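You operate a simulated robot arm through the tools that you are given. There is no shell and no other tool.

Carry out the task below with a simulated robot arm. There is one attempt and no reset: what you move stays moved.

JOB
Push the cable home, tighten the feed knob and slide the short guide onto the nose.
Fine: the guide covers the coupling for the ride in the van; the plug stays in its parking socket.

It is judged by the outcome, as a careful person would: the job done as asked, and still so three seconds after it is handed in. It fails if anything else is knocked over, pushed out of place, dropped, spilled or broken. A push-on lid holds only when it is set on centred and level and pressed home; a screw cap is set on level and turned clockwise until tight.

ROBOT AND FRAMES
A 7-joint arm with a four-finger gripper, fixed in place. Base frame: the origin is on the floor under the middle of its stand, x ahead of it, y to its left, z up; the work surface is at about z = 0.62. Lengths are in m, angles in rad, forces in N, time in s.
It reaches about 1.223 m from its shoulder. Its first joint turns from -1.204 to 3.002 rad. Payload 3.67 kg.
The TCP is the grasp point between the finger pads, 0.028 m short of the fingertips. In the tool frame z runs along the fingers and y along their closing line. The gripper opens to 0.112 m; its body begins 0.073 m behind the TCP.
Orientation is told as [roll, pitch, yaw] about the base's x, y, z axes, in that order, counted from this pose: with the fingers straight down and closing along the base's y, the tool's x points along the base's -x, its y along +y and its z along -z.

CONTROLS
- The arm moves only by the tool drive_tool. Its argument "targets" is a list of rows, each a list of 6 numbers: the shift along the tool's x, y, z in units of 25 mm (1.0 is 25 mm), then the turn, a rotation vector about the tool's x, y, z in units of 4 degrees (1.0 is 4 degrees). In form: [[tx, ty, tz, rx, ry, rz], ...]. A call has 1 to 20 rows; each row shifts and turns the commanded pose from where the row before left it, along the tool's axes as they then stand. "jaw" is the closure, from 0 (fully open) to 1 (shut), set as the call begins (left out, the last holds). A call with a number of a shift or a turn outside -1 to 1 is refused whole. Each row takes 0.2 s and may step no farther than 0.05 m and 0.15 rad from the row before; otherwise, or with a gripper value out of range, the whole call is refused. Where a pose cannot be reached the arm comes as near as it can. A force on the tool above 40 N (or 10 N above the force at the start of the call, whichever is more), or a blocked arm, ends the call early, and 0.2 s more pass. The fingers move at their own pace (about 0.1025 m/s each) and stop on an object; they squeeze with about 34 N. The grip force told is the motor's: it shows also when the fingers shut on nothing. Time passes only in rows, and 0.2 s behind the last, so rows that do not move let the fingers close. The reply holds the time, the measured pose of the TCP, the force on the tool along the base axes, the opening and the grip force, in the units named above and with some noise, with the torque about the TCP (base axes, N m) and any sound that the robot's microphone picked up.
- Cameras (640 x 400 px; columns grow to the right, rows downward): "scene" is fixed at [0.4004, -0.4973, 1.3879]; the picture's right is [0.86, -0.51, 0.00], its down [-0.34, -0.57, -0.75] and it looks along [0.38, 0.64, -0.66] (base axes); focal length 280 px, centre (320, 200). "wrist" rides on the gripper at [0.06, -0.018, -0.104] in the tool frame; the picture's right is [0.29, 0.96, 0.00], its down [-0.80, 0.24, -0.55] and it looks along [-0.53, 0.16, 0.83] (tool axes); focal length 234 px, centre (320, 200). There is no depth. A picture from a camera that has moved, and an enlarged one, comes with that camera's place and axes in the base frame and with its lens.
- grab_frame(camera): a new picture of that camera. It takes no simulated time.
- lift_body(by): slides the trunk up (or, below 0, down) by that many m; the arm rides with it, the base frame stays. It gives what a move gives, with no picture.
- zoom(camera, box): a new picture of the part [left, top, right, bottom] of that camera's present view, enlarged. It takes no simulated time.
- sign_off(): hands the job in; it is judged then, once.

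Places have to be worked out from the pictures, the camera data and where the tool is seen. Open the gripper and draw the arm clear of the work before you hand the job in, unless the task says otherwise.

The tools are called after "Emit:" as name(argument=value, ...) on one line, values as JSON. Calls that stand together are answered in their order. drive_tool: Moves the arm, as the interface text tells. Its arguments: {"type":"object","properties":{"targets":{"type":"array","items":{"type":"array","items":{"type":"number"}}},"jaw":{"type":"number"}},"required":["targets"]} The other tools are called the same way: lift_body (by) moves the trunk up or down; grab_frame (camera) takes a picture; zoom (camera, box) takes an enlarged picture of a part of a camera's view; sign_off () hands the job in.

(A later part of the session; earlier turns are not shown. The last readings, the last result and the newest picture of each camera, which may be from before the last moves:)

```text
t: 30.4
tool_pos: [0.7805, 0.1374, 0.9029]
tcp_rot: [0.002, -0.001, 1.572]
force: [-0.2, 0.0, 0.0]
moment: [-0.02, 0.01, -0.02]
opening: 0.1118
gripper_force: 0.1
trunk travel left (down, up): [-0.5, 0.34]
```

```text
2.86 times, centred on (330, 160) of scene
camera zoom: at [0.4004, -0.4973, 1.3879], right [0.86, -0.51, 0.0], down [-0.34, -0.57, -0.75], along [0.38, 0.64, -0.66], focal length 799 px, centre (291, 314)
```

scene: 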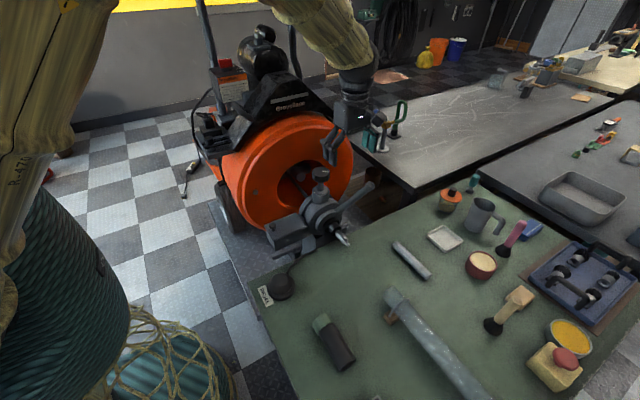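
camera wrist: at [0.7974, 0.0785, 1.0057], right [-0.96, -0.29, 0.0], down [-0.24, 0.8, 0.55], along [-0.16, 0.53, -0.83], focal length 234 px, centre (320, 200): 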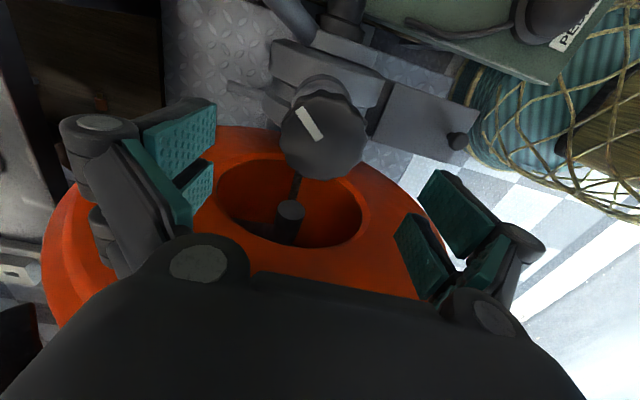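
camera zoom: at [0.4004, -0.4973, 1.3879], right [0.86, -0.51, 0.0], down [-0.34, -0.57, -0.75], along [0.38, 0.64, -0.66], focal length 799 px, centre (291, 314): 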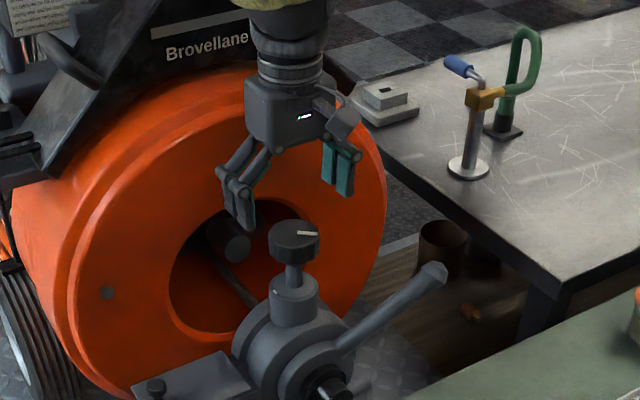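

The close wrist view puts the knob centre nearer y≈0.122, with the top at about 0.855. I'll shift −15 mm in y and lower the open fingers around it to z≈0.838.

Emit:
drive_tool(targets=[[0.6, 0, 0, 0, 0, 0], [0, 0, 0.9, 0, 0, 0], [0, 0, 0.9, 0, 0, 0], [0, 0, 0.8, 0, 0, 0]])

Emit:
grab_frame(camera="wrist")

Emit:
zoom(camera="scene", box=[260, 110, 400, 230])

```text
t: 31.4
tool_pos: [0.7812, 0.1218, 0.8361]
tcp_rot: [0.001, 0.001, 1.571]
force: [-0.1, 0.6, -0.1]
moment: [-0.02, 0.01, 0.01]
opening: 0.1122
gripper_force: 0.1
trunk travel left (down, up): [-0.5, 0.34]
```

```text
taken
camera wrist: at [0.7982, 0.0631, 0.9393], right [-0.96, -0.29, 0.0], down [-0.24, 0.8, 0.55], along [-0.16, 0.53, -0.83], focal length 234 px, centre (320, 200)
```

wrist: 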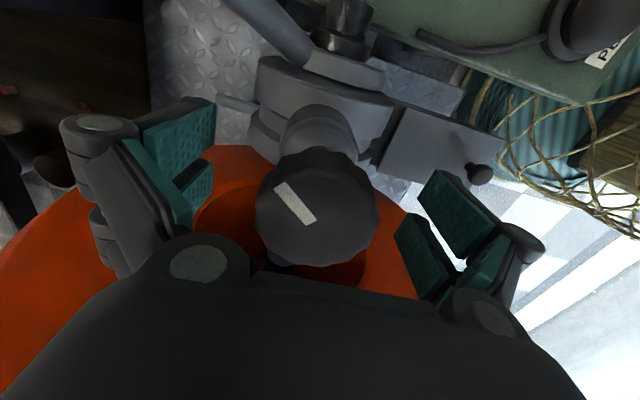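

```text
3.33 times, centred on (330, 170) of scene
camera zoom: at [0.4004, -0.4973, 1.3879], right [0.86, -0.51, 0.0], down [-0.34, -0.57, -0.75], along [0.38, 0.64, -0.66], focal length 932 px, centre (287, 300)
```

zoom: 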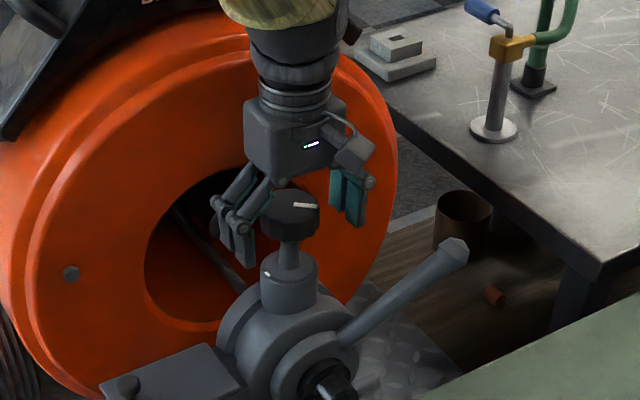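

The knob is centred between the pads. I'll close on it and read the forces.

Emit:
drive_tool(targets=[[0, 0, 0, 0, 0, 0], [0, 0, 0, 0, 0, 0], [0, 0, 0, 0, 0, 0], [0, 0, 0, 0, 0, 0]], jaw=1)

Emit:
grab_frame(camera="wrist")

```text
t: 32.4
tool_pos: [0.7797, 0.123, 0.837]
tcp_rot: [0.001, 0.001, 1.57]
force: [-2.2, -0.4, -0.3]
moment: [0.09, -0.03, 0.02]
opening: 0.0557
gripper_force: 34.1
trunk travel left (down, up): [-0.5, 0.34]
```

```text
taken
camera wrist: at [0.7977, 0.0631, 0.9397], right [-0.96, -0.29, 0.0], down [-0.24, 0.8, 0.55], along [-0.16, 0.53, -0.83], focal length 234 px, centre (320, 200)
```

wrist: 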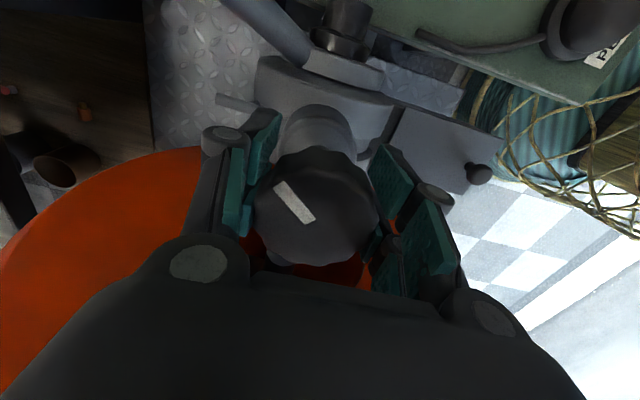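

The grip is centred: opening 56 mm, negligible side force. I'll turn clockwise (+rz) 20° to see how it responds.

Emit:
drive_tool(targets=[[0, 0, 0, 0, 0, 1], [0, 0, 0, 0, 0, 1], [0, 0, 0, 0, 0, 1], [0, 0, 0, 0, 0, 1], [0, 0, 0, 0, 0, 1]])

Emit:
grab_frame(camera="wrist")

```text
t: 33.6
tool_pos: [0.7784, 0.1225, 0.8369]
tcp_rot: [0.001, 0.002, 1.222]
force: [-21.3, 2.9, -0.2]
moment: [-0.18, -0.21, 0.15]
opening: 0.0562
gripper_force: 34.1
trunk travel left (down, up): [-0.5, 0.34]
```

```text
taken
camera wrist: at [0.7739, 0.0611, 0.9399], right [-1.0, 0.06, 0.0], down [0.05, 0.83, 0.55], along [0.03, 0.55, -0.83], focal length 234 px, centre (320, 200)
```

wrist: 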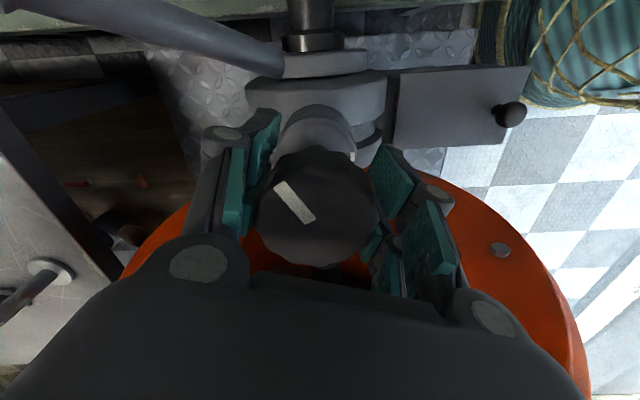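

The knob turns with the gripper. A sideways load along the tool's +y says I'm about 2.5 mm off, so I'll trim and keep turning.

Emit:
drive_tool(targets=[[0, 0.05, 0, 0, 0, 0], [0, 0.05, 0, 0, 0, 1], [0, 0, 0, 0, 0, 1], [0, 0, 0, 0, 0, 1], [0, 0, 0, 0, 0, 1], [0, 0, 0, 0, 0, 1]])

```text
t: 35.0
tool_pos: [0.7768, 0.1247, 0.8371]
tcp_rot: [0.001, 0.001, 0.872]
force: [-27.6, 8.5, 0.2]
moment: [-0.54, -0.09, 0.17]
opening: 0.0562
gripper_force: 34.2
trunk travel left (down, up): [-0.5, 0.34]
```

Emit:
drive_tool(targets=[[0.03, 0.07, 0, 0, 0, 0], [0.03, 0.07, 0, 0, 0, 0], [0, 0, 0, 0, 0, 1], [0, 0, 0, 0, 0, 1], [0, 0, 0, 0, 0, 1], [0, 0, 0, 0, 0, 1], [0, 0, 0, 0, 0, 1]])

Emit:
grab_frame(camera="wrist")

```text
t: 36.6
tool_pos: [0.7738, 0.1263, 0.8386]
tcp_rot: [0.006, 0.002, 0.522]
force: [-4.8, 37.6, 0.4]
moment: [-0.18, 0.26, 0.22]
opening: 0.0559
gripper_force: 34.1
trunk travel left (down, up): [-0.5, 0.34]
```

```text
taken
camera wrist: at [0.7313, 0.0812, 0.9409], right [-0.73, 0.69, 0.01], down [0.57, 0.6, 0.56], along [0.38, 0.41, -0.83], focal length 234 px, centre (320, 200)
```

wrist: 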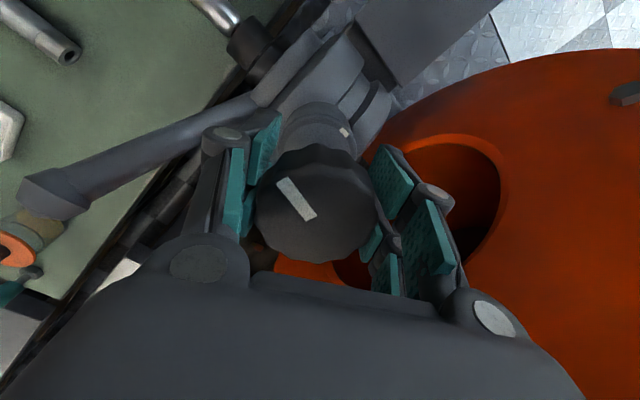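

The consistent pattern of side loads shows the knob's true centre is nearer (0.780, 0.132), so my tool is off-centre along the pads. I'll open, re-centre and re-grip before continuing.

Emit:
drive_tool(targets=[[0, 0, 0, 0, 0, 0], [0, 0, 0, 0, 0, 0], [-0.17, 0.075, 0, 0, 0, 0], [-0.17, 0.075, 0, 0, 0, 0], [0, 0, 0, 0, 0, 0]], jaw=0.3)

Emit:
grab_frame(camera="wrist")

```text
t: 37.8
tool_pos: [0.7814, 0.128, 0.8396]
tcp_rot: [0.005, -0.005, 0.518]
force: [0.6, 0.6, 0.5]
moment: [-0.03, -0.02, -0.02]
opening: 0.0784
gripper_force: 0.0
trunk travel left (down, up): [-0.5, 0.34]
```

```text
taken
camera wrist: at [0.7377, 0.0829, 0.9423], right [-0.72, 0.69, 0.0], down [0.57, 0.6, 0.56], along [0.38, 0.41, -0.83], focal length 234 px, centre (320, 200)
```

wrist: 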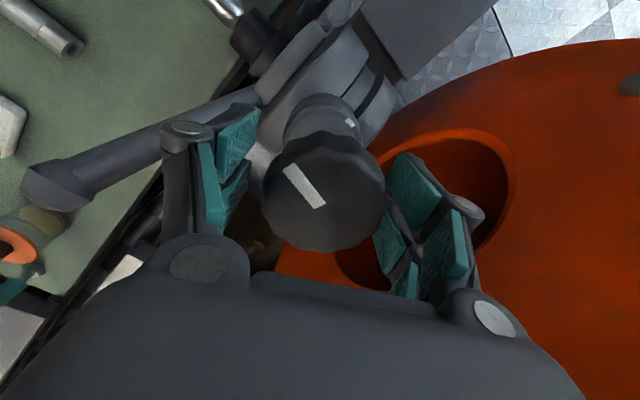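

Reworking the camera rays with the centre at (0.780, 0.131) gives a knob top at z≈0.84. I'll lower 10 mm for a deeper grip, trim slightly, and close.

Emit:
drive_tool(targets=[[-0.05, 0.05, 0.2, 0, 0, 0], [0, 0, 0.2, 0, 0, 0], [0, 0, 0, 0, 0, 0]])

Emit:
drive_tool(targets=[[0, 0, 0, 0, 0, 0], [0, 0, 0, 0, 0, 0], [0, 0, 0, 0, 0, 0]], jaw=1)

```text
t: 38.6
tool_pos: [0.7806, 0.1313, 0.8276]
tcp_rot: [0.003, -0.002, 0.518]
force: [0.3, -1.0, -0.1]
moment: [0.0, 0.0, 0.03]
opening: 0.0783
gripper_force: 0.0
trunk travel left (down, up): [-0.5, 0.34]
```

```text
t: 39.4
tool_pos: [0.7819, 0.1305, 0.8277]
tcp_rot: [0.003, 0.0, 0.519]
force: [0.7, -0.7, 2.1]
moment: [-0.02, 0.06, 0.0]
opening: 0.0547
gripper_force: 33.7
trunk travel left (down, up): [-0.5, 0.34]
```

Gripped with essentially no side force. I'll continue clockwise.

Emit:
drive_tool(targets=[[0, 0, 0, 0, 0, 1], [0, 0, 0, 0, 0, 1], [0, 0, 0, 0, 0, 1], [0, 0, 0, 0, 0, 1], [0, 0, 0, 0, 0, 1], [0, 0, 0, 0, 0, 1]])

Emit:
grab_frame(camera="wrist")

```text
t: 40.1
tool_pos: [0.7817, 0.1299, 0.8302]
tcp_rot: [0.034, 0.004, 0.334]
force: [-9.4, 32.3, -0.4]
moment: [0.05, -0.24, -0.07]
opening: 0.055
gripper_force: 33.8
trunk travel left (down, up): [-0.5, 0.34]
stopped in row 3: the force on the tool passed its limit at 59 N (the readings are from after the stop); the commanded pose is now the measured one
```

```text
taken
camera wrist: at [0.7311, 0.0911, 0.9329], right [-0.59, 0.81, 0.03], down [0.68, 0.47, 0.56], along [0.44, 0.35, -0.83], focal length 234 px, centre (320, 200)
```

wrist: 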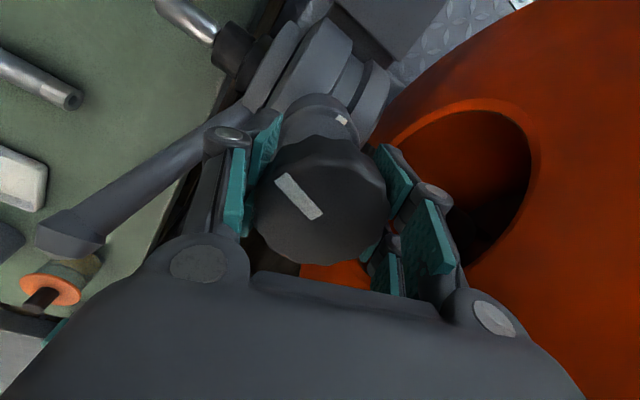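

The stop came with a lateral load and a 2° roll tilt, but almost no torque about z. That suggests an arm limit or an off-centre load more than a tight knob. I'll release, rise clear and test free rotation.

Emit:
drive_tool(targets=[[0, 0, 0, 0, 0, 0], [0, 0, 0, 0, 0, 0], [0, 0, 0, 0, 0, 0]], jaw=0.3)

Emit:
grab_frame(camera="scene")

Emit:
zoom(camera="scene", box=[260, 110, 400, 230])

```text
t: 40.9
tool_pos: [0.7813, 0.1252, 0.8312]
tcp_rot: [0.028, 0.001, 0.331]
force: [0.0, -1.0, -0.2]
moment: [-0.02, 0.02, -0.05]
opening: 0.0784
gripper_force: 0.0
trunk travel left (down, up): [-0.5, 0.34]
```

```text
taken
```

scene: 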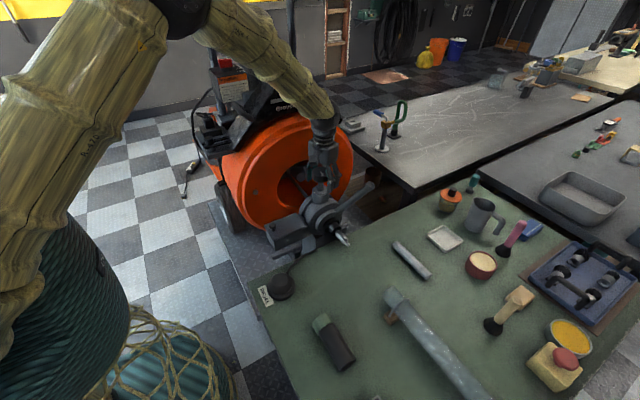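

```text
3.33 times, centred on (330, 170) of scene
camera zoom: at [0.4004, -0.4973, 1.3879], right [0.86, -0.51, 0.0], down [-0.34, -0.57, -0.75], along [0.38, 0.64, -0.66], focal length 932 px, centre (287, 300)
```

zoom: 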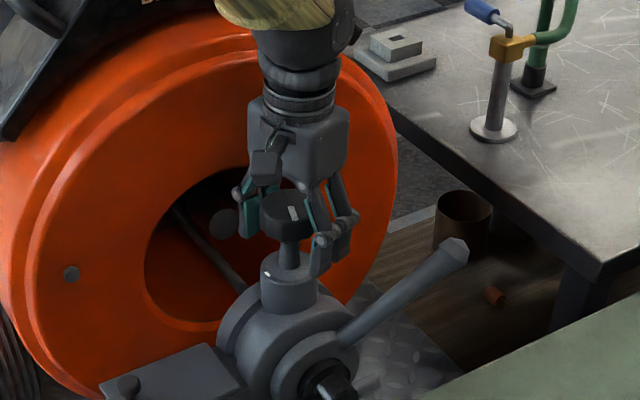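

The knob mark has turned about 70° clockwise so far. The arm's elbow has swung low behind, so I'll work in a higher yaw range. First I'll lift off, level the small tilt and rotate back CCW.

Emit:
drive_tool(targets=[[0, 0, -1, 0, 0, 0], [0, 0, -1, 0, 0, 0], [0, 0, -1, 0, 0, 0], [0, 0, 0, 0.38, 0.13, 0], [0, 0, 0, 0, 0, -1], [0, 0, 0, 0, 0, -1], [0, 0, 0, 0, 0, -1], [0, 0, 0, 0, 0, -1], [0, 0, 0, 0, 0, -1], [0, 0, 0, 0, 0, -1], [0, 0, 0, 0, 0, -1], [0, 0, 0, 0, 0, -1], [0, 0, 0, 0, 0, -1], [0, 0, 0, 0, 0, -1], [0, 0, 0, 0, 0, -1], [0, 0, 0, 0, 0, -1], [0, 0, 0, 0, 0, -1], [0, 0, 0, 0, 0, -1], [0, 0, 0, 0, 0, -1], [0, 0, 0, 0, 0, -1]], jaw=0)

Emit:
grab_frame(camera="scene")

```text
t: 45.1
tool_pos: [0.7832, 0.124, 0.9063]
tcp_rot: [0.011, 0.004, 1.452]
force: [0.3, -0.4, -0.1]
moment: [-0.01, -0.01, -0.01]
opening: 0.1119
gripper_force: 0.1
trunk travel left (down, up): [-0.5, 0.34]
```

```text
taken
```

scene: 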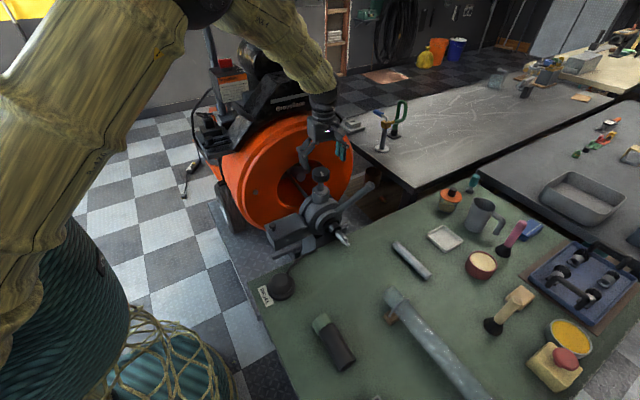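

Rotation back tracks fine. I'll test further CCW toward ~145° for a longer stroke.

Emit:
drive_tool(targets=[[0, 0, 0, 0, 0, -1], [0, 0, 0, 0, 0, -1], [0, 0, 0, 0, 0, -1], [0, 0, 0, 0, 0, -1], [0, 0, 0, 0, 0, -1], [0, 0, 0, 0, 0, -1], [0, 0, 0, 0, 0, -1], [0, 0, 0, 0, 0, -1], [0, 0, 0, 0, 0, -1], [0, 0, 0, 0, 0, -1], [0, 0, 0, 0, 0, -1], [0, 0, 0, 0, 0, -1], [0, 0, 0, 0, 0, -1], [0, 0, 0, 0, 0, -1], [0, 0, 0, 0, 0, -1]])

Emit:
grab_frame(camera="scene")

Emit:
grab_frame(camera="wrist")

```text
t: 48.3
tool_pos: [0.7832, 0.1251, 0.9054]
tcp_rot: [0.009, -0.007, 2.499]
force: [-0.4, -0.1, 0.1]
moment: [-0.05, 0.01, 0.02]
opening: 0.1118
gripper_force: 0.0
trunk travel left (down, up): [-0.5, 0.34]
```

```text
taken
```

scene: 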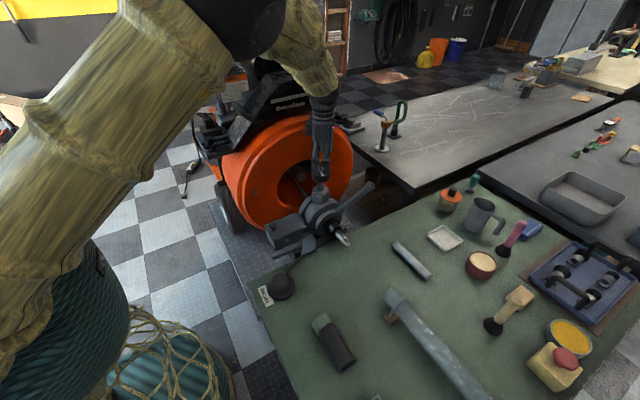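

```text
taken
camera wrist: at [0.8425, 0.1038, 1.0087], right [-0.34, -0.94, 0.01], down [-0.78, 0.29, 0.56], along [-0.53, 0.19, -0.83], focal length 234 px, centre (320, 200)
```

wrist: 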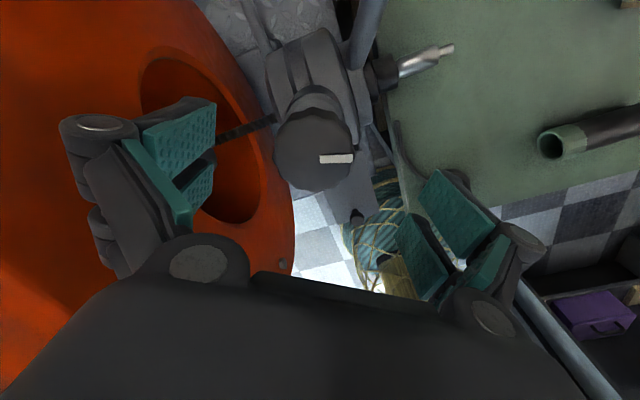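

Yaw 143° is reachable, and the mark now points near −y. I'll centre on (0.780, 0.131), descend to z≈0.826 and grip again.

Emit:
drive_tool(targets=[[-0.244, -0.11, 0, 0, 0, 0], [0, 0, 0.8, 0, 0, 0], [0, 0, 0.8, 0, 0, 0], [0, 0, 0.8, 0, 0, 0], [0, 0, 0.78, 0, 0, 0], [0, 0, 0, 0, 0, 0]])

Emit:
grab_frame(camera="wrist")

```text
t: 49.7
tool_pos: [0.7795, 0.1309, 0.8268]
tcp_rot: [0.008, -0.007, 2.497]
force: [-0.3, 0.5, -0.7]
moment: [0.03, -0.01, 0.01]
opening: 0.1121
gripper_force: 0.0
trunk travel left (down, up): [-0.5, 0.34]
```

```text
taken
camera wrist: at [0.8384, 0.1102, 0.9288], right [-0.34, -0.94, 0.01], down [-0.78, 0.29, 0.56], along [-0.53, 0.19, -0.83], focal length 234 px, centre (320, 200)
```

wrist: 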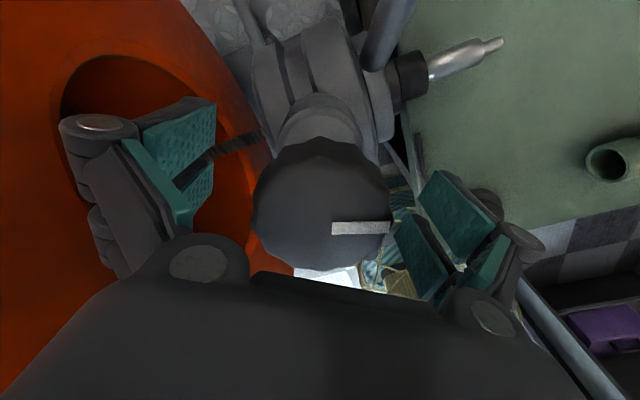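

Emit:
drive_tool(targets=[[0, 0, 0, 0, 0, 0], [0, 0, 0, 0, 0, 0], [0, 0, 0, 0, 0, 0], [0, 0, 0, 0, 0, 0]], jaw=1)

```text
t: 50.7
tool_pos: [0.7794, 0.1305, 0.8271]
tcp_rot: [0.009, -0.007, 2.497]
force: [-2.7, -2.3, 1.4]
moment: [-0.1, 0.02, -0.01]
opening: 0.0546
gripper_force: 33.9
trunk travel left (down, up): [-0.5, 0.34]
```

Well centred, with forces near zero. I'll turn clockwise in 20° batches.

Emit:
drive_tool(targets=[[0, 0, 0, 0, 0, 1], [0, 0, 0, 0, 0, 1], [0, 0, 0, 0, 0, 1], [0, 0, 0, 0, 0, 1], [0, 0, 0, 0, 0, 1]])

```text
t: 51.9
tool_pos: [0.7802, 0.1295, 0.827]
tcp_rot: [0.008, -0.004, 2.146]
force: [8.4, 3.4, 9.7]
moment: [-0.09, -0.04, 0.0]
opening: 0.0548
gripper_force: 33.6
trunk travel left (down, up): [-0.5, 0.34]
```

Emit:
drive_tool(targets=[[0, 0, 0, 0, 0, 1], [0, 0, 0, 0, 0, 1], [0, 0, 0, 0, 0, 1], [0, 0, 0, 0, 0, 1], [0, 0, 0, 0, 0, 1]])

Emit:
grab_frame(camera="wrist")

```text
t: 53.1
tool_pos: [0.7797, 0.1301, 0.8267]
tcp_rot: [0.008, 0.001, 1.797]
force: [21.6, 8.6, 12.6]
moment: [0.2, 0.1, 0.08]
opening: 0.0547
gripper_force: 33.8
trunk travel left (down, up): [-0.5, 0.34]
```

```text
taken
camera wrist: at [0.8112, 0.0774, 0.9293], right [-0.87, -0.5, 0.01], down [-0.41, 0.72, 0.56], along [-0.28, 0.48, -0.83], focal length 234 px, centre (320, 200)
```

wrist: 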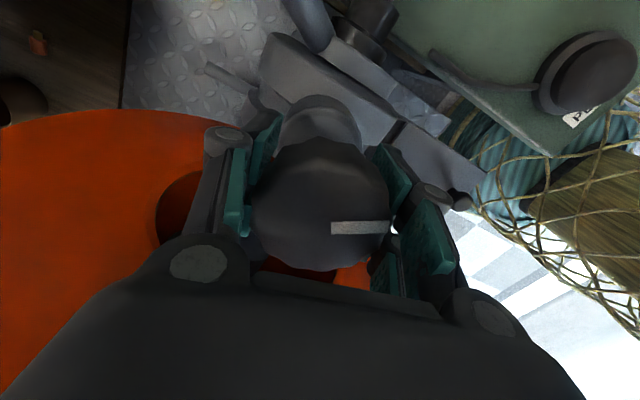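

Emit:
drive_tool(targets=[[0, -0.06, -0.04, 0, 0, 0], [0, -0.04, -0.03, 0, 0, 1], [0, 0, 0, 0, 0, 1], [0, 0, 0, 0, 0, 1], [0, 0, 0, 0, 0, 1], [0, 0, 0, 0, 0, 1]])

```text
t: 54.5
tool_pos: [0.7802, 0.1302, 0.825]
tcp_rot: [0.015, 0.007, 1.45]
force: [-14.0, -3.0, 0.5]
moment: [0.02, -0.31, 0.01]
opening: 0.0546
gripper_force: 34.8
trunk travel left (down, up): [-0.5, 0.34]
```

Emit:
drive_tool(targets=[[0, 0.05, 0, 0, 0, 0], [0, 0, 0, 0, 0, 1], [0, 0, 0, 0, 0, 1], [0, 0, 0, 0, 0, 1], [0, 0, 0, 0, 0, 1], [0, 0, 0, 0, 0, 1]])

Emit:
zoom(camera="scene", box=[280, 140, 370, 220])

Emit:
grab_frame(camera="wrist")

```text
t: 55.9
tool_pos: [0.7805, 0.1313, 0.828]
tcp_rot: [0.013, 0.011, 1.099]
force: [-19.6, -6.1, -0.2]
moment: [-0.04, -0.19, 0.02]
opening: 0.055
gripper_force: 33.5
trunk travel left (down, up): [-0.5, 0.34]
```

```text
5.00 times, centred on (325, 180) of scene
camera zoom: at [0.4004, -0.4973, 1.3879], right [0.86, -0.51, 0.0], down [-0.34, -0.57, -0.75], along [0.38, 0.64, -0.66], focal length 1398 px, centre (295, 300)
```

zoom: 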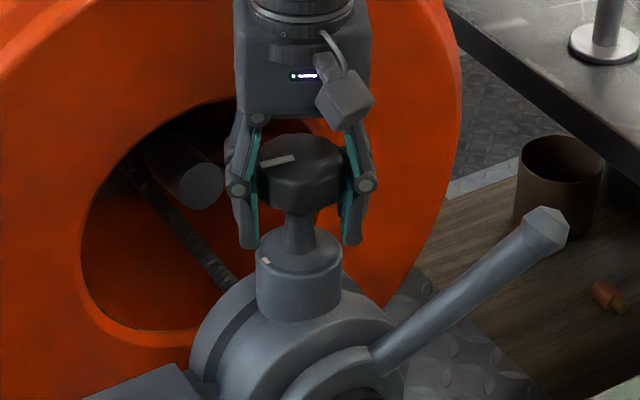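

```text
taken
camera wrist: at [0.7701, 0.07, 0.9309], right [-0.98, 0.18, 0.01], down [0.15, 0.82, 0.55], along [0.09, 0.54, -0.84], focal length 234 px, centre (320, 200)
```

wrist: 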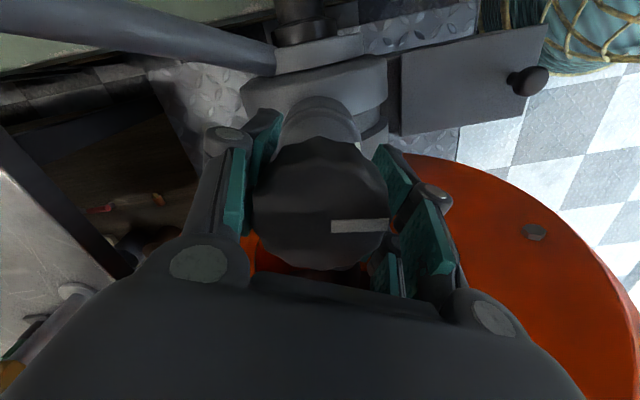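

The mark has gone past the tick and the torque is still near zero, so the knob isn't tight yet. I'll continue clockwise to about yaw 35° and then re-grip.

Emit:
drive_tool(targets=[[0, 0.06, 0, 0, 0, 0], [0, 0, 0, 0, 0, 1], [0, 0, 0, 0, 0, 1], [0, 0, 0, 0, 0, 1], [0, 0, 0, 0, 0, 1], [0, 0, 0, 0, 0, 1], [0, 0, 0, 0, 0, 1], [0, 0, 0, 0, 0, 1]])

```text
t: 57.7
tool_pos: [0.7801, 0.1317, 0.8299]
tcp_rot: [0.01, 0.004, 0.606]
force: [9.0, -4.9, -6.0]
moment: [0.26, 0.02, 0.36]
opening: 0.0551
gripper_force: 34.4
trunk travel left (down, up): [-0.5, 0.34]
```

Torque about z has begun to rise (0.36 N·m). Continuing in small steps.

Emit:
drive_tool(targets=[[0, 0, 0, 0, 0, 0.5], [0, 0, 0, 0, 0, 0.5], [0, 0, 0, 0, 0, 0.5]])

Emit:
grab_frame(camera="wrist")

```text
t: 58.5
tool_pos: [0.7793, 0.1309, 0.8291]
tcp_rot: [0.017, 0.009, 0.497]
force: [-18.8, 21.4, -11.9]
moment: [-0.19, 0.16, 0.84]
opening: 0.055
gripper_force: 34.1
trunk travel left (down, up): [-0.5, 0.34]
```

```text
taken
camera wrist: at [0.7369, 0.085, 0.934], right [-0.71, 0.7, 0.02], down [0.59, 0.59, 0.55], along [0.38, 0.4, -0.83], focal length 234 px, centre (320, 200)
```

wrist: 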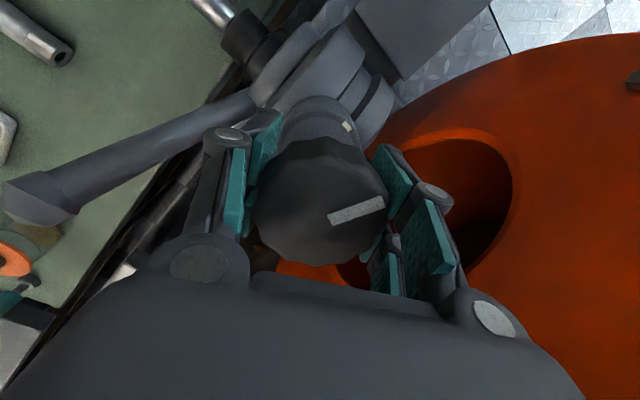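

The knob's mark now lags the gripper by roughly 17° while torque reads 0.84 N·m, so the knob has stiffened and the pads are slipping. I'll look at the mark against the tick in the scene view.

Emit:
zoom(camera="scene", box=[290, 150, 350, 210])

Emit:
zoom(camera="wrist", box=[240, 80, 420, 280])

```text
6.67 times, centred on (320, 180) of scene
camera zoom: at [0.4004, -0.4973, 1.3879], right [0.86, -0.51, 0.0], down [-0.34, -0.57, -0.75], along [0.38, 0.64, -0.66], focal length 1864 px, centre (320, 333)
```

zoom: 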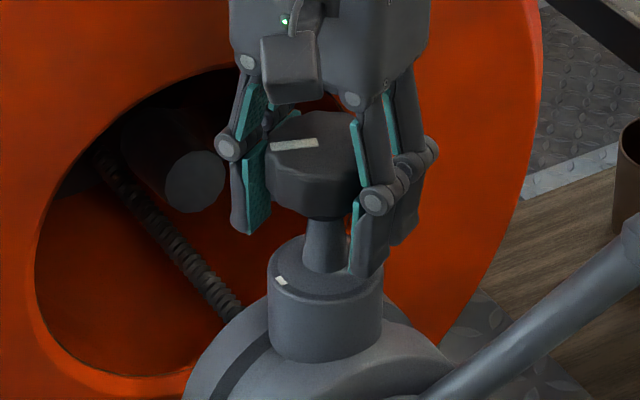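

```text
2.00 times, centred on (330, 180) of wrist
camera zoom: at [0.7369, 0.085, 0.934], right [-0.71, 0.7, 0.02], down [0.59, 0.59, 0.55], along [0.38, 0.4, -0.83], focal length 468 px, centre (300, 240)
```

zoom: 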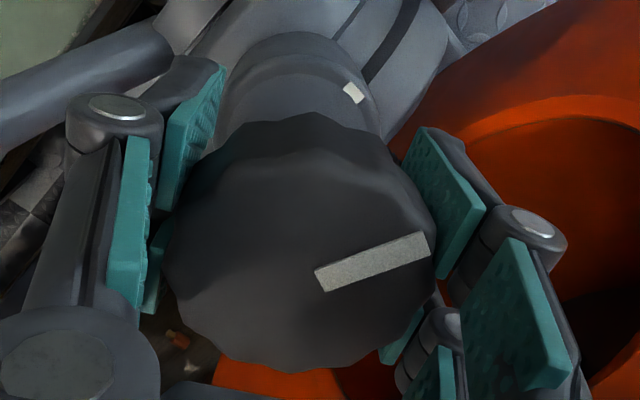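

The mark moved only about 15° over the last 35° of gripper rotation, so resistance is building. I'll open, rotate back CCW in place and re-grip to confirm tightness with full torque.

Emit:
drive_tool(targets=[[0, 0, 0, 0, 0, 0], [0, 0, 0, 0, 0, 0], [0, 0, 0, 0, 0, -1], [0, 0, 0, 0, 0, -1], [0, 0, 0, 0, 0, -1], [0, 0, 0, 0, 0, -1], [0, 0, 0, 0, 0, -1], [0, 0, 0, 0, 0, -1], [0, 0, 0, 0, 0, -1], [0, 0, 0, 0, 0, -1], [0, 0, 0, 0, 0, -1], [0, 0, 0, 0, 0, -1], [0, 0, 0, 0, 0, -1], [0, 0, 0, 0, 0, -1], [0, 0, 0, 0, 0, -1], [0, 0, 0, 0, 0, -1], [0, 0, 0, 0, 0, -1], [0, 0, 0, 0, 0, 0]], jaw=0.1)

Emit:
grab_frame(camera="wrist")

```text
t: 62.3
tool_pos: [0.7786, 0.1319, 0.8279]
tcp_rot: [0.012, 0.002, 1.556]
force: [-0.2, -0.5, -0.9]
moment: [0.02, 0.03, -0.01]
opening: 0.1006
gripper_force: 0.0
trunk travel left (down, up): [-0.5, 0.34]
```

```text
taken
camera wrist: at [0.7962, 0.0723, 0.9311], right [-0.96, -0.27, 0.01], down [-0.22, 0.8, 0.55], along [-0.16, 0.53, -0.83], focal length 234 px, centre (320, 200)
```

wrist: 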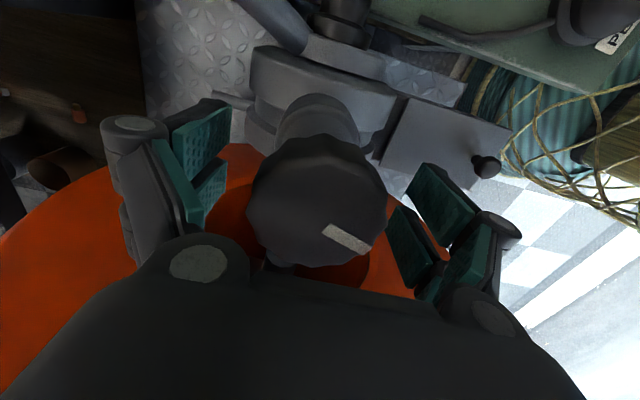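

Re-gripping at yaw ~89° and turning again while monitoring torque and the mark.

Emit:
drive_tool(targets=[[0, 0, 0, 0, 0, 0], [0, 0, 0, 0, 0, 0], [0, 0, 0, 0, 0, 0], [0, 0, 0, 0, 0, 0]], jaw=1)

Emit:
drive_tool(targets=[[0, 0, 0, 0, 0, 1], [0, 0, 0, 0, 0, 1], [0, 0, 0, 0, 0, 0]])

Emit:
grab_frame(camera="wrist")

```text
t: 63.3
tool_pos: [0.78, 0.1315, 0.8281]
tcp_rot: [0.007, 0.001, 1.555]
force: [15.8, 0.4, 7.9]
moment: [0.0, -0.01, 0.09]
opening: 0.055
gripper_force: 33.5
trunk travel left (down, up): [-0.5, 0.34]
```

```text
t: 64.1
tool_pos: [0.7801, 0.1302, 0.8281]
tcp_rot: [0.01, 0.003, 1.416]
force: [22.4, -6.2, 3.7]
moment: [-0.23, 0.03, 0.87]
opening: 0.0547
gripper_force: 34.2
trunk travel left (down, up): [-0.5, 0.34]
```

```text
taken
camera wrist: at [0.789, 0.0695, 0.9308], right [-0.99, -0.14, 0.01], down [-0.11, 0.83, 0.55], along [-0.08, 0.55, -0.83], focal length 234 px, centre (320, 200)
```

wrist: 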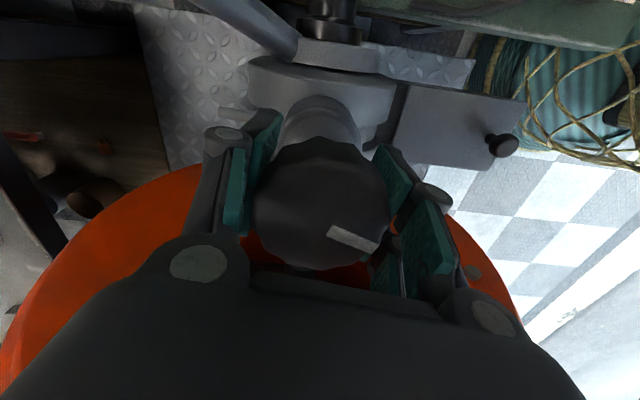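

Torque jumped to 0.87 N·m in just 8° and the mark is lagging again, so the knob is tight. One more nudge to confirm it has stopped.

Emit:
drive_tool(targets=[[0, -0.08, 0, 0, 0, 0], [0, 0, 0, 0, 0, 1], [0, 0, 0, 0, 0, 1], [0, 0, 0, 0, 0, 0]])

Emit:
grab_frame(camera="wrist")

Emit:
zoom(camera="scene", box=[290, 150, 350, 210])

```text
t: 65.1
tool_pos: [0.7803, 0.1299, 0.8276]
tcp_rot: [0.012, 0.005, 1.274]
force: [3.6, -9.3, -2.3]
moment: [-0.04, 0.22, 0.6]
opening: 0.0551
gripper_force: 33.4
trunk travel left (down, up): [-0.5, 0.34]
```

```text
taken
camera wrist: at [0.7808, 0.069, 0.9307], right [-1.0, 0.0, 0.01], down [0.01, 0.83, 0.55], along [-0.01, 0.55, -0.83], focal length 234 px, centre (320, 200)
```

wrist: 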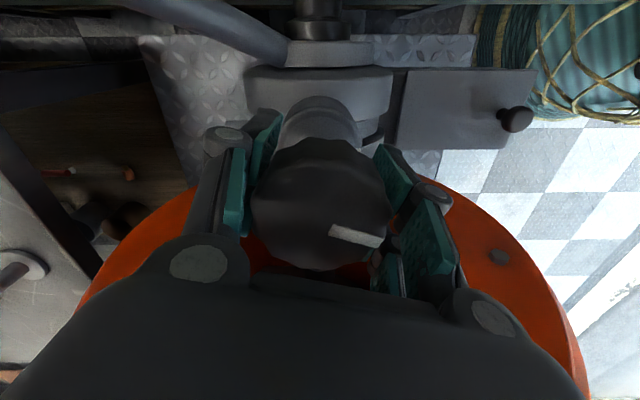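

```text
6.67 times, centred on (320, 180) of scene
camera zoom: at [0.4004, -0.4973, 1.3879], right [0.86, -0.51, 0.0], down [-0.34, -0.57, -0.75], along [0.38, 0.64, -0.66], focal length 1864 px, centre (320, 333)
```

zoom: 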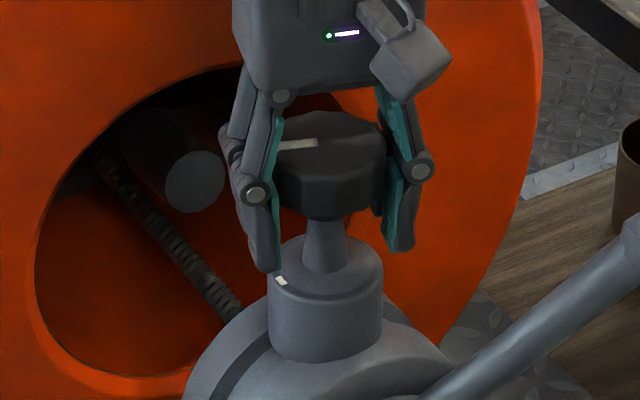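

The mark hasn't moved in the scene view while the torque resists, so the knob is tight. I'll open, rise straight up and move back over the bench.

Emit:
drive_tool(targets=[[0, 0, 0, 0, 0, 0], [0, 0, 0, 0, 0, 0], [0, 0, 0, 0, 0, 0], [0, 0, -1, 0, 0, 0], [0, 0, -1, 0, 0, 0], [0, 0, -1, 0, 0, 0], [0, 0, -1, 0, 0, 0], [0, 0, -1, 0, 0, 0], [0, 0, -1, 0, 0, 0], [0, 0, 0, 0, 0, -1], [0, 0, 0, 0, 0, -1], [0, 0, 0, 0, 0, -1], [0, 0, 0, 0, 0, -1], [0, 0, 0, 0, 0, -0.25]], jaw=0)

Emit:
zoom(camera="scene", box=[280, 150, 380, 260])

Emit:
grab_frame(camera="wrist")

```text
t: 68.1
tool_pos: [0.7824, 0.132, 0.9783]
tcp_rot: [0.009, 0.002, 1.575]
force: [0.0, 0.2, 0.5]
moment: [0.01, 0.0, -0.01]
opening: 0.1121
gripper_force: 0.0
trunk travel left (down, up): [-0.5, 0.34]
```

```text
3.64 times, centred on (330, 205) of scene
camera zoom: at [0.4004, -0.4973, 1.3879], right [0.86, -0.51, 0.0], down [-0.34, -0.57, -0.75], along [0.38, 0.64, -0.66], focal length 1016 px, centre (284, 182)
```

zoom: 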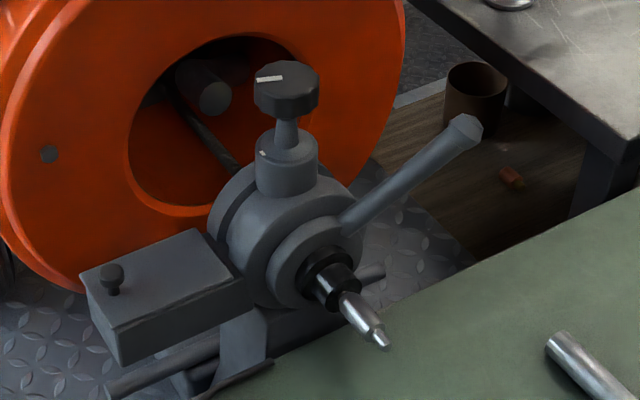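

```text
taken
camera wrist: at [0.8012, 0.0733, 1.0814], right [-0.96, -0.29, 0.01], down [-0.24, 0.8, 0.55], along [-0.17, 0.53, -0.83], focal length 234 px, centre (320, 200)
```

wrist: 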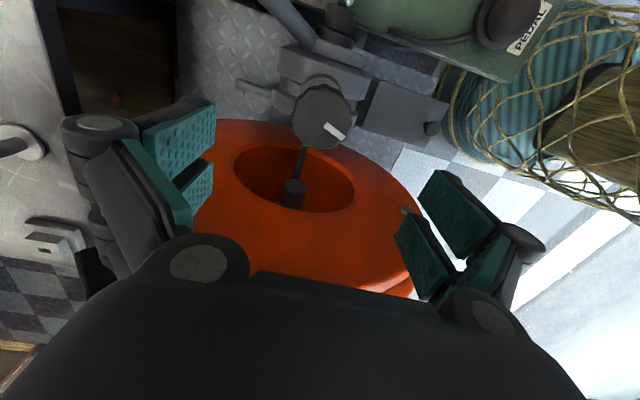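

The knob is done: the mark is parked past the tick and the cable is still home. Now I'll traverse high over the bench toward the short guide, levelling the 0.5° roll on the way.

Emit:
drive_tool(targets=[[1, 0, 0, 0, 0.13, 0], [1, 0.2, 0, 0, 0, 0], [1, 0.5, 0, 0, 0, 0], [1, 0.5, 0, 0, 0, 0], [1, 0.5, 0, 0, 0, 0], [1, 0.5, 0, 0, 0, 0], [1, 0.5, 0, 0, 0, 0], [1, 0.5, 0, 0, 0, 0], [1, 0.5, 0, 0, 0, 0], [1, 0.5, 0, 0, 0, 0], [1, 0.5, 0, 0, 0, 0], [1, 0.5, 0, 0, 0, 0], [1, 0.5, 0, 0, 0, 0], [1, 0.5, 0, 0, 0, 0], [1, 0.5, 0, 0, 0, 0], [1, 0.5, 0, 0, 0, 0], [0.8, 0.5, 0, 0, 0, 0], [0, 0.54, 0, 0, 0, 0]])

Emit:
grab_frame(camera="wrist")

Emit:
grab_frame(camera="scene")

```text
t: 71.9
tool_pos: [0.5763, -0.2891, 0.985]
tcp_rot: [0.01, 0.012, 1.573]
force: [-1.3, -0.1, -0.1]
moment: [0.02, -0.02, -0.01]
opening: 0.1119
gripper_force: 0.0
trunk travel left (down, up): [-0.5, 0.34]
```

```text
taken
camera wrist: at [0.5954, -0.3472, 1.0892], right [-0.96, -0.29, 0.01], down [-0.24, 0.8, 0.55], along [-0.17, 0.52, -0.84], focal length 234 px, centre (320, 200)
```

wrist: 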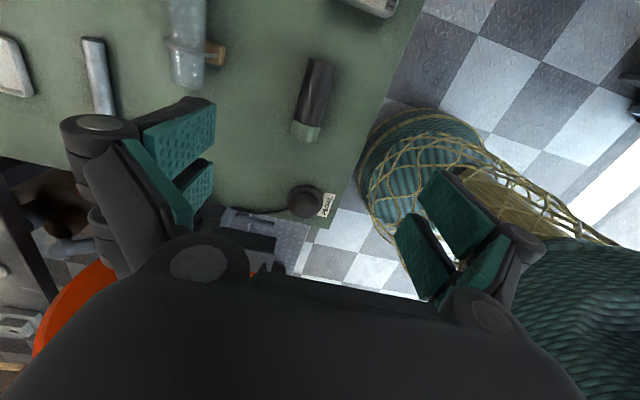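

```text
taken
```

scene: 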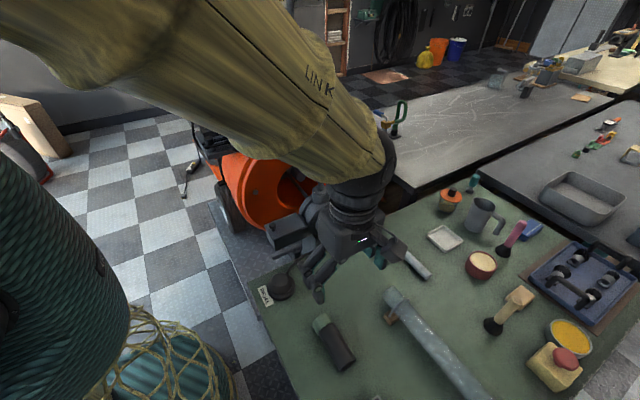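

Roll and pitch show ~0.6° each, and both are tool-relative. I'll level them and descend to z≈0.82 for an accurate look at the guide.

Emit:
drive_tool(targets=[[0, 0, 0, 0.143, -0.172, 0], [0, 0, 1, 0, 0, 0], [0, 0, 1, 0, 0, 0], [0, 0, 1, 0, 0, 0], [0, 0, 1, 0, 0, 0], [0, 0, 1, 0, 0, 0], [0, 0, 1, 0, 0, 0], [0, 0, 0.6, 0, 0, 0], [0, 0, 0, 0, 0, 0]])

Emit:
grab_frame(camera="wrist")

Emit:
zoom(camera="wrist", box=[220, 0, 440, 200])

```text
t: 73.9
tool_pos: [0.5761, -0.289, 0.8184]
tcp_rot: [0.001, -0.001, 1.573]
force: [0.4, -0.2, -0.6]
moment: [-0.02, 0.01, -0.02]
opening: 0.1123
gripper_force: 0.1
trunk travel left (down, up): [-0.5, 0.34]
```

```text
taken
camera wrist: at [0.5938, -0.3481, 0.922], right [-0.96, -0.29, 0.0], down [-0.24, 0.8, 0.55], along [-0.16, 0.53, -0.83], focal length 234 px, centre (320, 200)
```

wrist: 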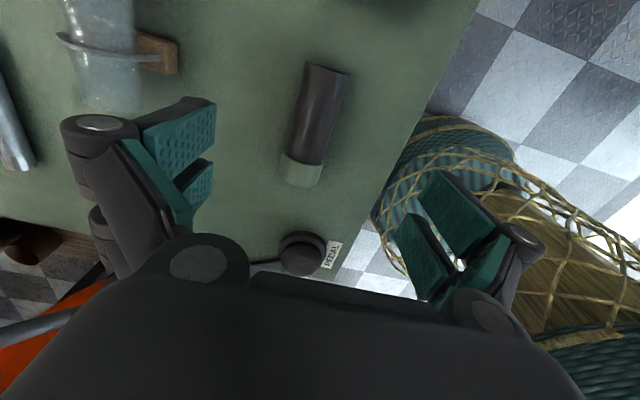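

```text
2.00 times, centred on (330, 100) of wrist
camera zoom: at [0.5938, -0.3481, 0.922], right [-0.96, -0.29, 0.0], down [-0.24, 0.8, 0.55], along [-0.16, 0.53, -0.83], focal length 468 px, centre (300, 400)
```

zoom: 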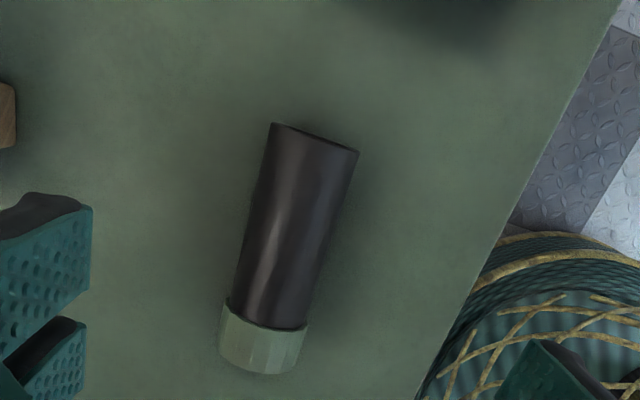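

The tool is level now. The guide's axis is nearly parallel to y at x≈0.579, spanning y≈−0.331 to −0.206. I'll grip toward its rear (y≈−0.293) to stay clear of the lever later, descending first to z≈0.70.

Emit:
drive_tool(targets=[[0.16, -0.12, 0, 0, 0, 0], [0, 0, 1, 0, 0, 0], [0, 0, 1, 0, 0, 0], [0, 0, 1, 0, 0, 0], [0, 0, 1, 0, 0, 0], [0, 0, 0.7, 0, 0, 0], [0, 0, 0, 0, 0, 0]])

Emit:
grab_frame(camera="wrist")

Emit:
zoom(camera="scene", box=[270, 260, 420, 400])

```text
t: 75.5
tool_pos: [0.5805, -0.2938, 0.7029]
tcp_rot: [-0.001, -0.001, 1.572]
force: [-0.2, -0.6, 0.0]
moment: [0.03, 0.01, 0.0]
opening: 0.1121
gripper_force: 0.0
trunk travel left (down, up): [-0.5, 0.34]
```

```text
taken
camera wrist: at [0.598, -0.3529, 0.8061], right [-0.96, -0.29, 0.0], down [-0.24, 0.8, 0.55], along [-0.16, 0.53, -0.83], focal length 234 px, centre (320, 200)
```

wrist: 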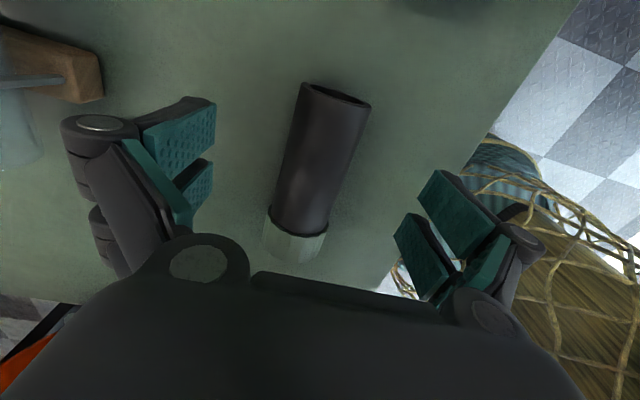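

```text
2.86 times, centred on (345, 330) of scene
camera zoom: at [0.4004, -0.4973, 1.3879], right [0.86, -0.51, 0.0], down [-0.34, -0.57, -0.75], along [0.38, 0.64, -0.66], focal length 799 px, centre (249, -171)
```

zoom: 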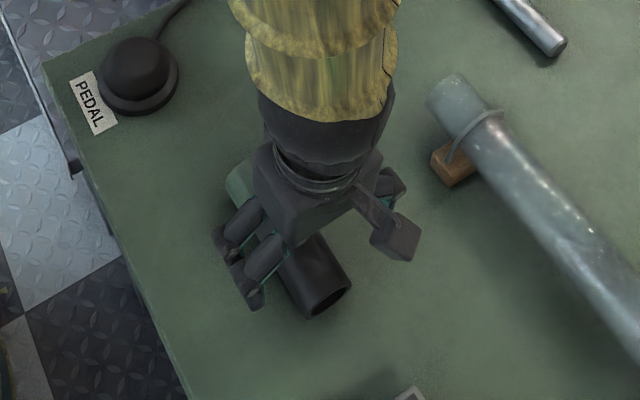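

The guide axis at the grip point is x≈0.579, turned about 0.9° CCW. I'll trim and descend to z≈0.654, with the tips just above the bench, watching for contact.

Emit:
drive_tool(targets=[[0, 0.05, 0.8, 0, 0, -0.2], [0, 0, 0.6, 0, 0, 0], [0, 0, 0.5, 0, 0, 0], [0, 0, 0, 0, 0, 0]])

Emit:
zoom(camera="scene", box=[290, 290, 390, 380])

```text
t: 76.5
tool_pos: [0.5784, -0.2926, 0.6558]
tcp_rot: [-0.001, -0.001, 1.587]
force: [0.9, 0.0, 1.0]
moment: [0.0, -0.01, -0.03]
opening: 0.112
gripper_force: 0.1
trunk travel left (down, up): [-0.5, 0.34]
```

```text
4.44 times, centred on (340, 335) of scene
camera zoom: at [0.4004, -0.4973, 1.3879], right [0.86, -0.51, 0.0], down [-0.34, -0.57, -0.75], along [0.38, 0.64, -0.66], focal length 1242 px, centre (231, -400)
```

zoom: 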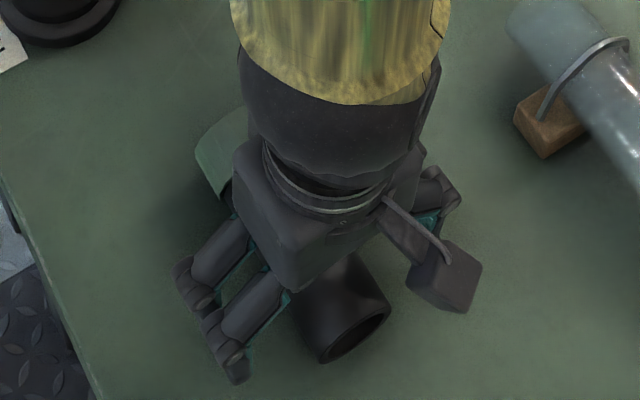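

No contact yet and the guide lies between the fingers. Closing gently on it.

Emit:
drive_tool(targets=[[0, 0, 0, 0, 0, 0], [0, 0, 0, 0, 0, 0], [0, 0, 0, 0, 0, 0], [0, 0, 0, 0, 0, 0]], jaw=1)

Emit:
grab_frame(camera="wrist")

```text
t: 77.5
tool_pos: [0.5779, -0.2939, 0.6553]
tcp_rot: [0.0, -0.003, 1.585]
force: [2.0, -0.1, 1.3]
moment: [0.13, -0.05, -0.03]
opening: 0.0468
gripper_force: 33.6
trunk travel left (down, up): [-0.5, 0.34]
```

```text
taken
camera wrist: at [0.5969, -0.3519, 0.7585], right [-0.95, -0.3, 0.0], down [-0.25, 0.79, 0.55], along [-0.17, 0.53, -0.83], focal length 234 px, centre (320, 200)
```

wrist: 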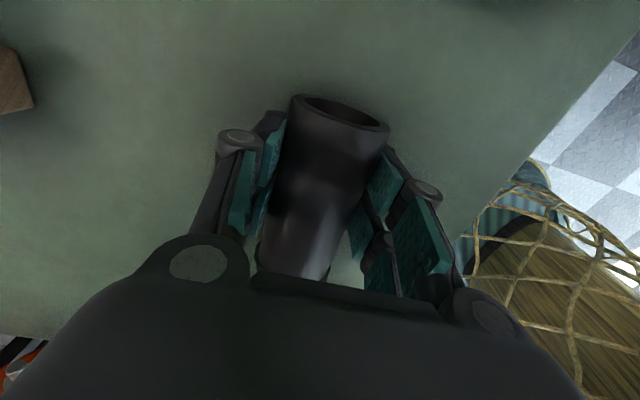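

Holding the guide, 46.8 mm across. I'll lift it straight up by 90 mm and check it stays level in the grip.

Emit:
drive_tool(targets=[[0, 0, -0.5, 0, 0, 0], [0, 0, -0.8, 0, 0, 0], [0, 0, -0.8, 0, 0, 0], [0, 0, -0.8, 0, 0, 0], [0, 0, -0.8, 0, 0, 0], [0, 0, 0, 0, 0, 0]])

Emit:
grab_frame(camera="wrist")

Emit:
zoom(camera="scene", box=[270, 250, 400, 370])

```text
t: 78.9
tool_pos: [0.5781, -0.2916, 0.7472]
tcp_rot: [-0.002, -0.001, 1.587]
force: [0.2, 0.2, -0.8]
moment: [-0.01, 0.01, -0.02]
opening: 0.0468
gripper_force: 34.0
trunk travel left (down, up): [-0.5, 0.34]
```

```text
taken
camera wrist: at [0.5973, -0.3509, 0.8488], right [-0.95, -0.3, 0.0], down [-0.25, 0.79, 0.55], along [-0.17, 0.53, -0.83], focal length 234 px, centre (320, 200)
```

wrist: 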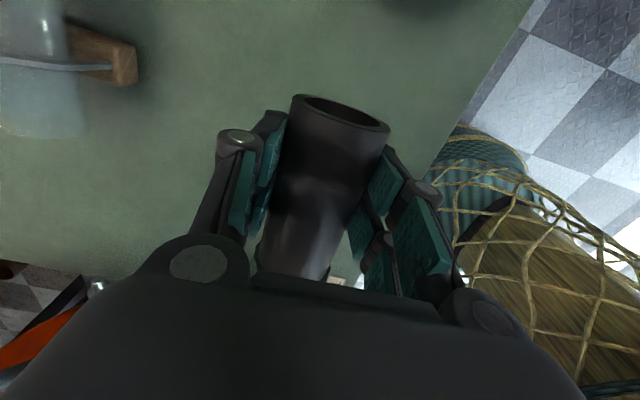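

```text
3.33 times, centred on (335, 310) of scene
camera zoom: at [0.4004, -0.4973, 1.3879], right [0.86, -0.51, 0.0], down [-0.34, -0.57, -0.75], along [0.38, 0.64, -0.66], focal length 932 px, centre (270, -167)
```

zoom: 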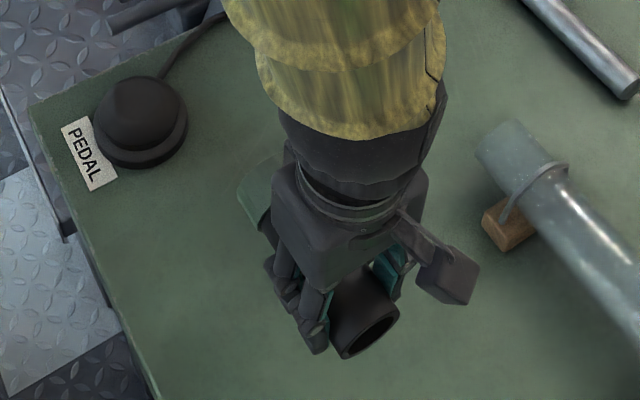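

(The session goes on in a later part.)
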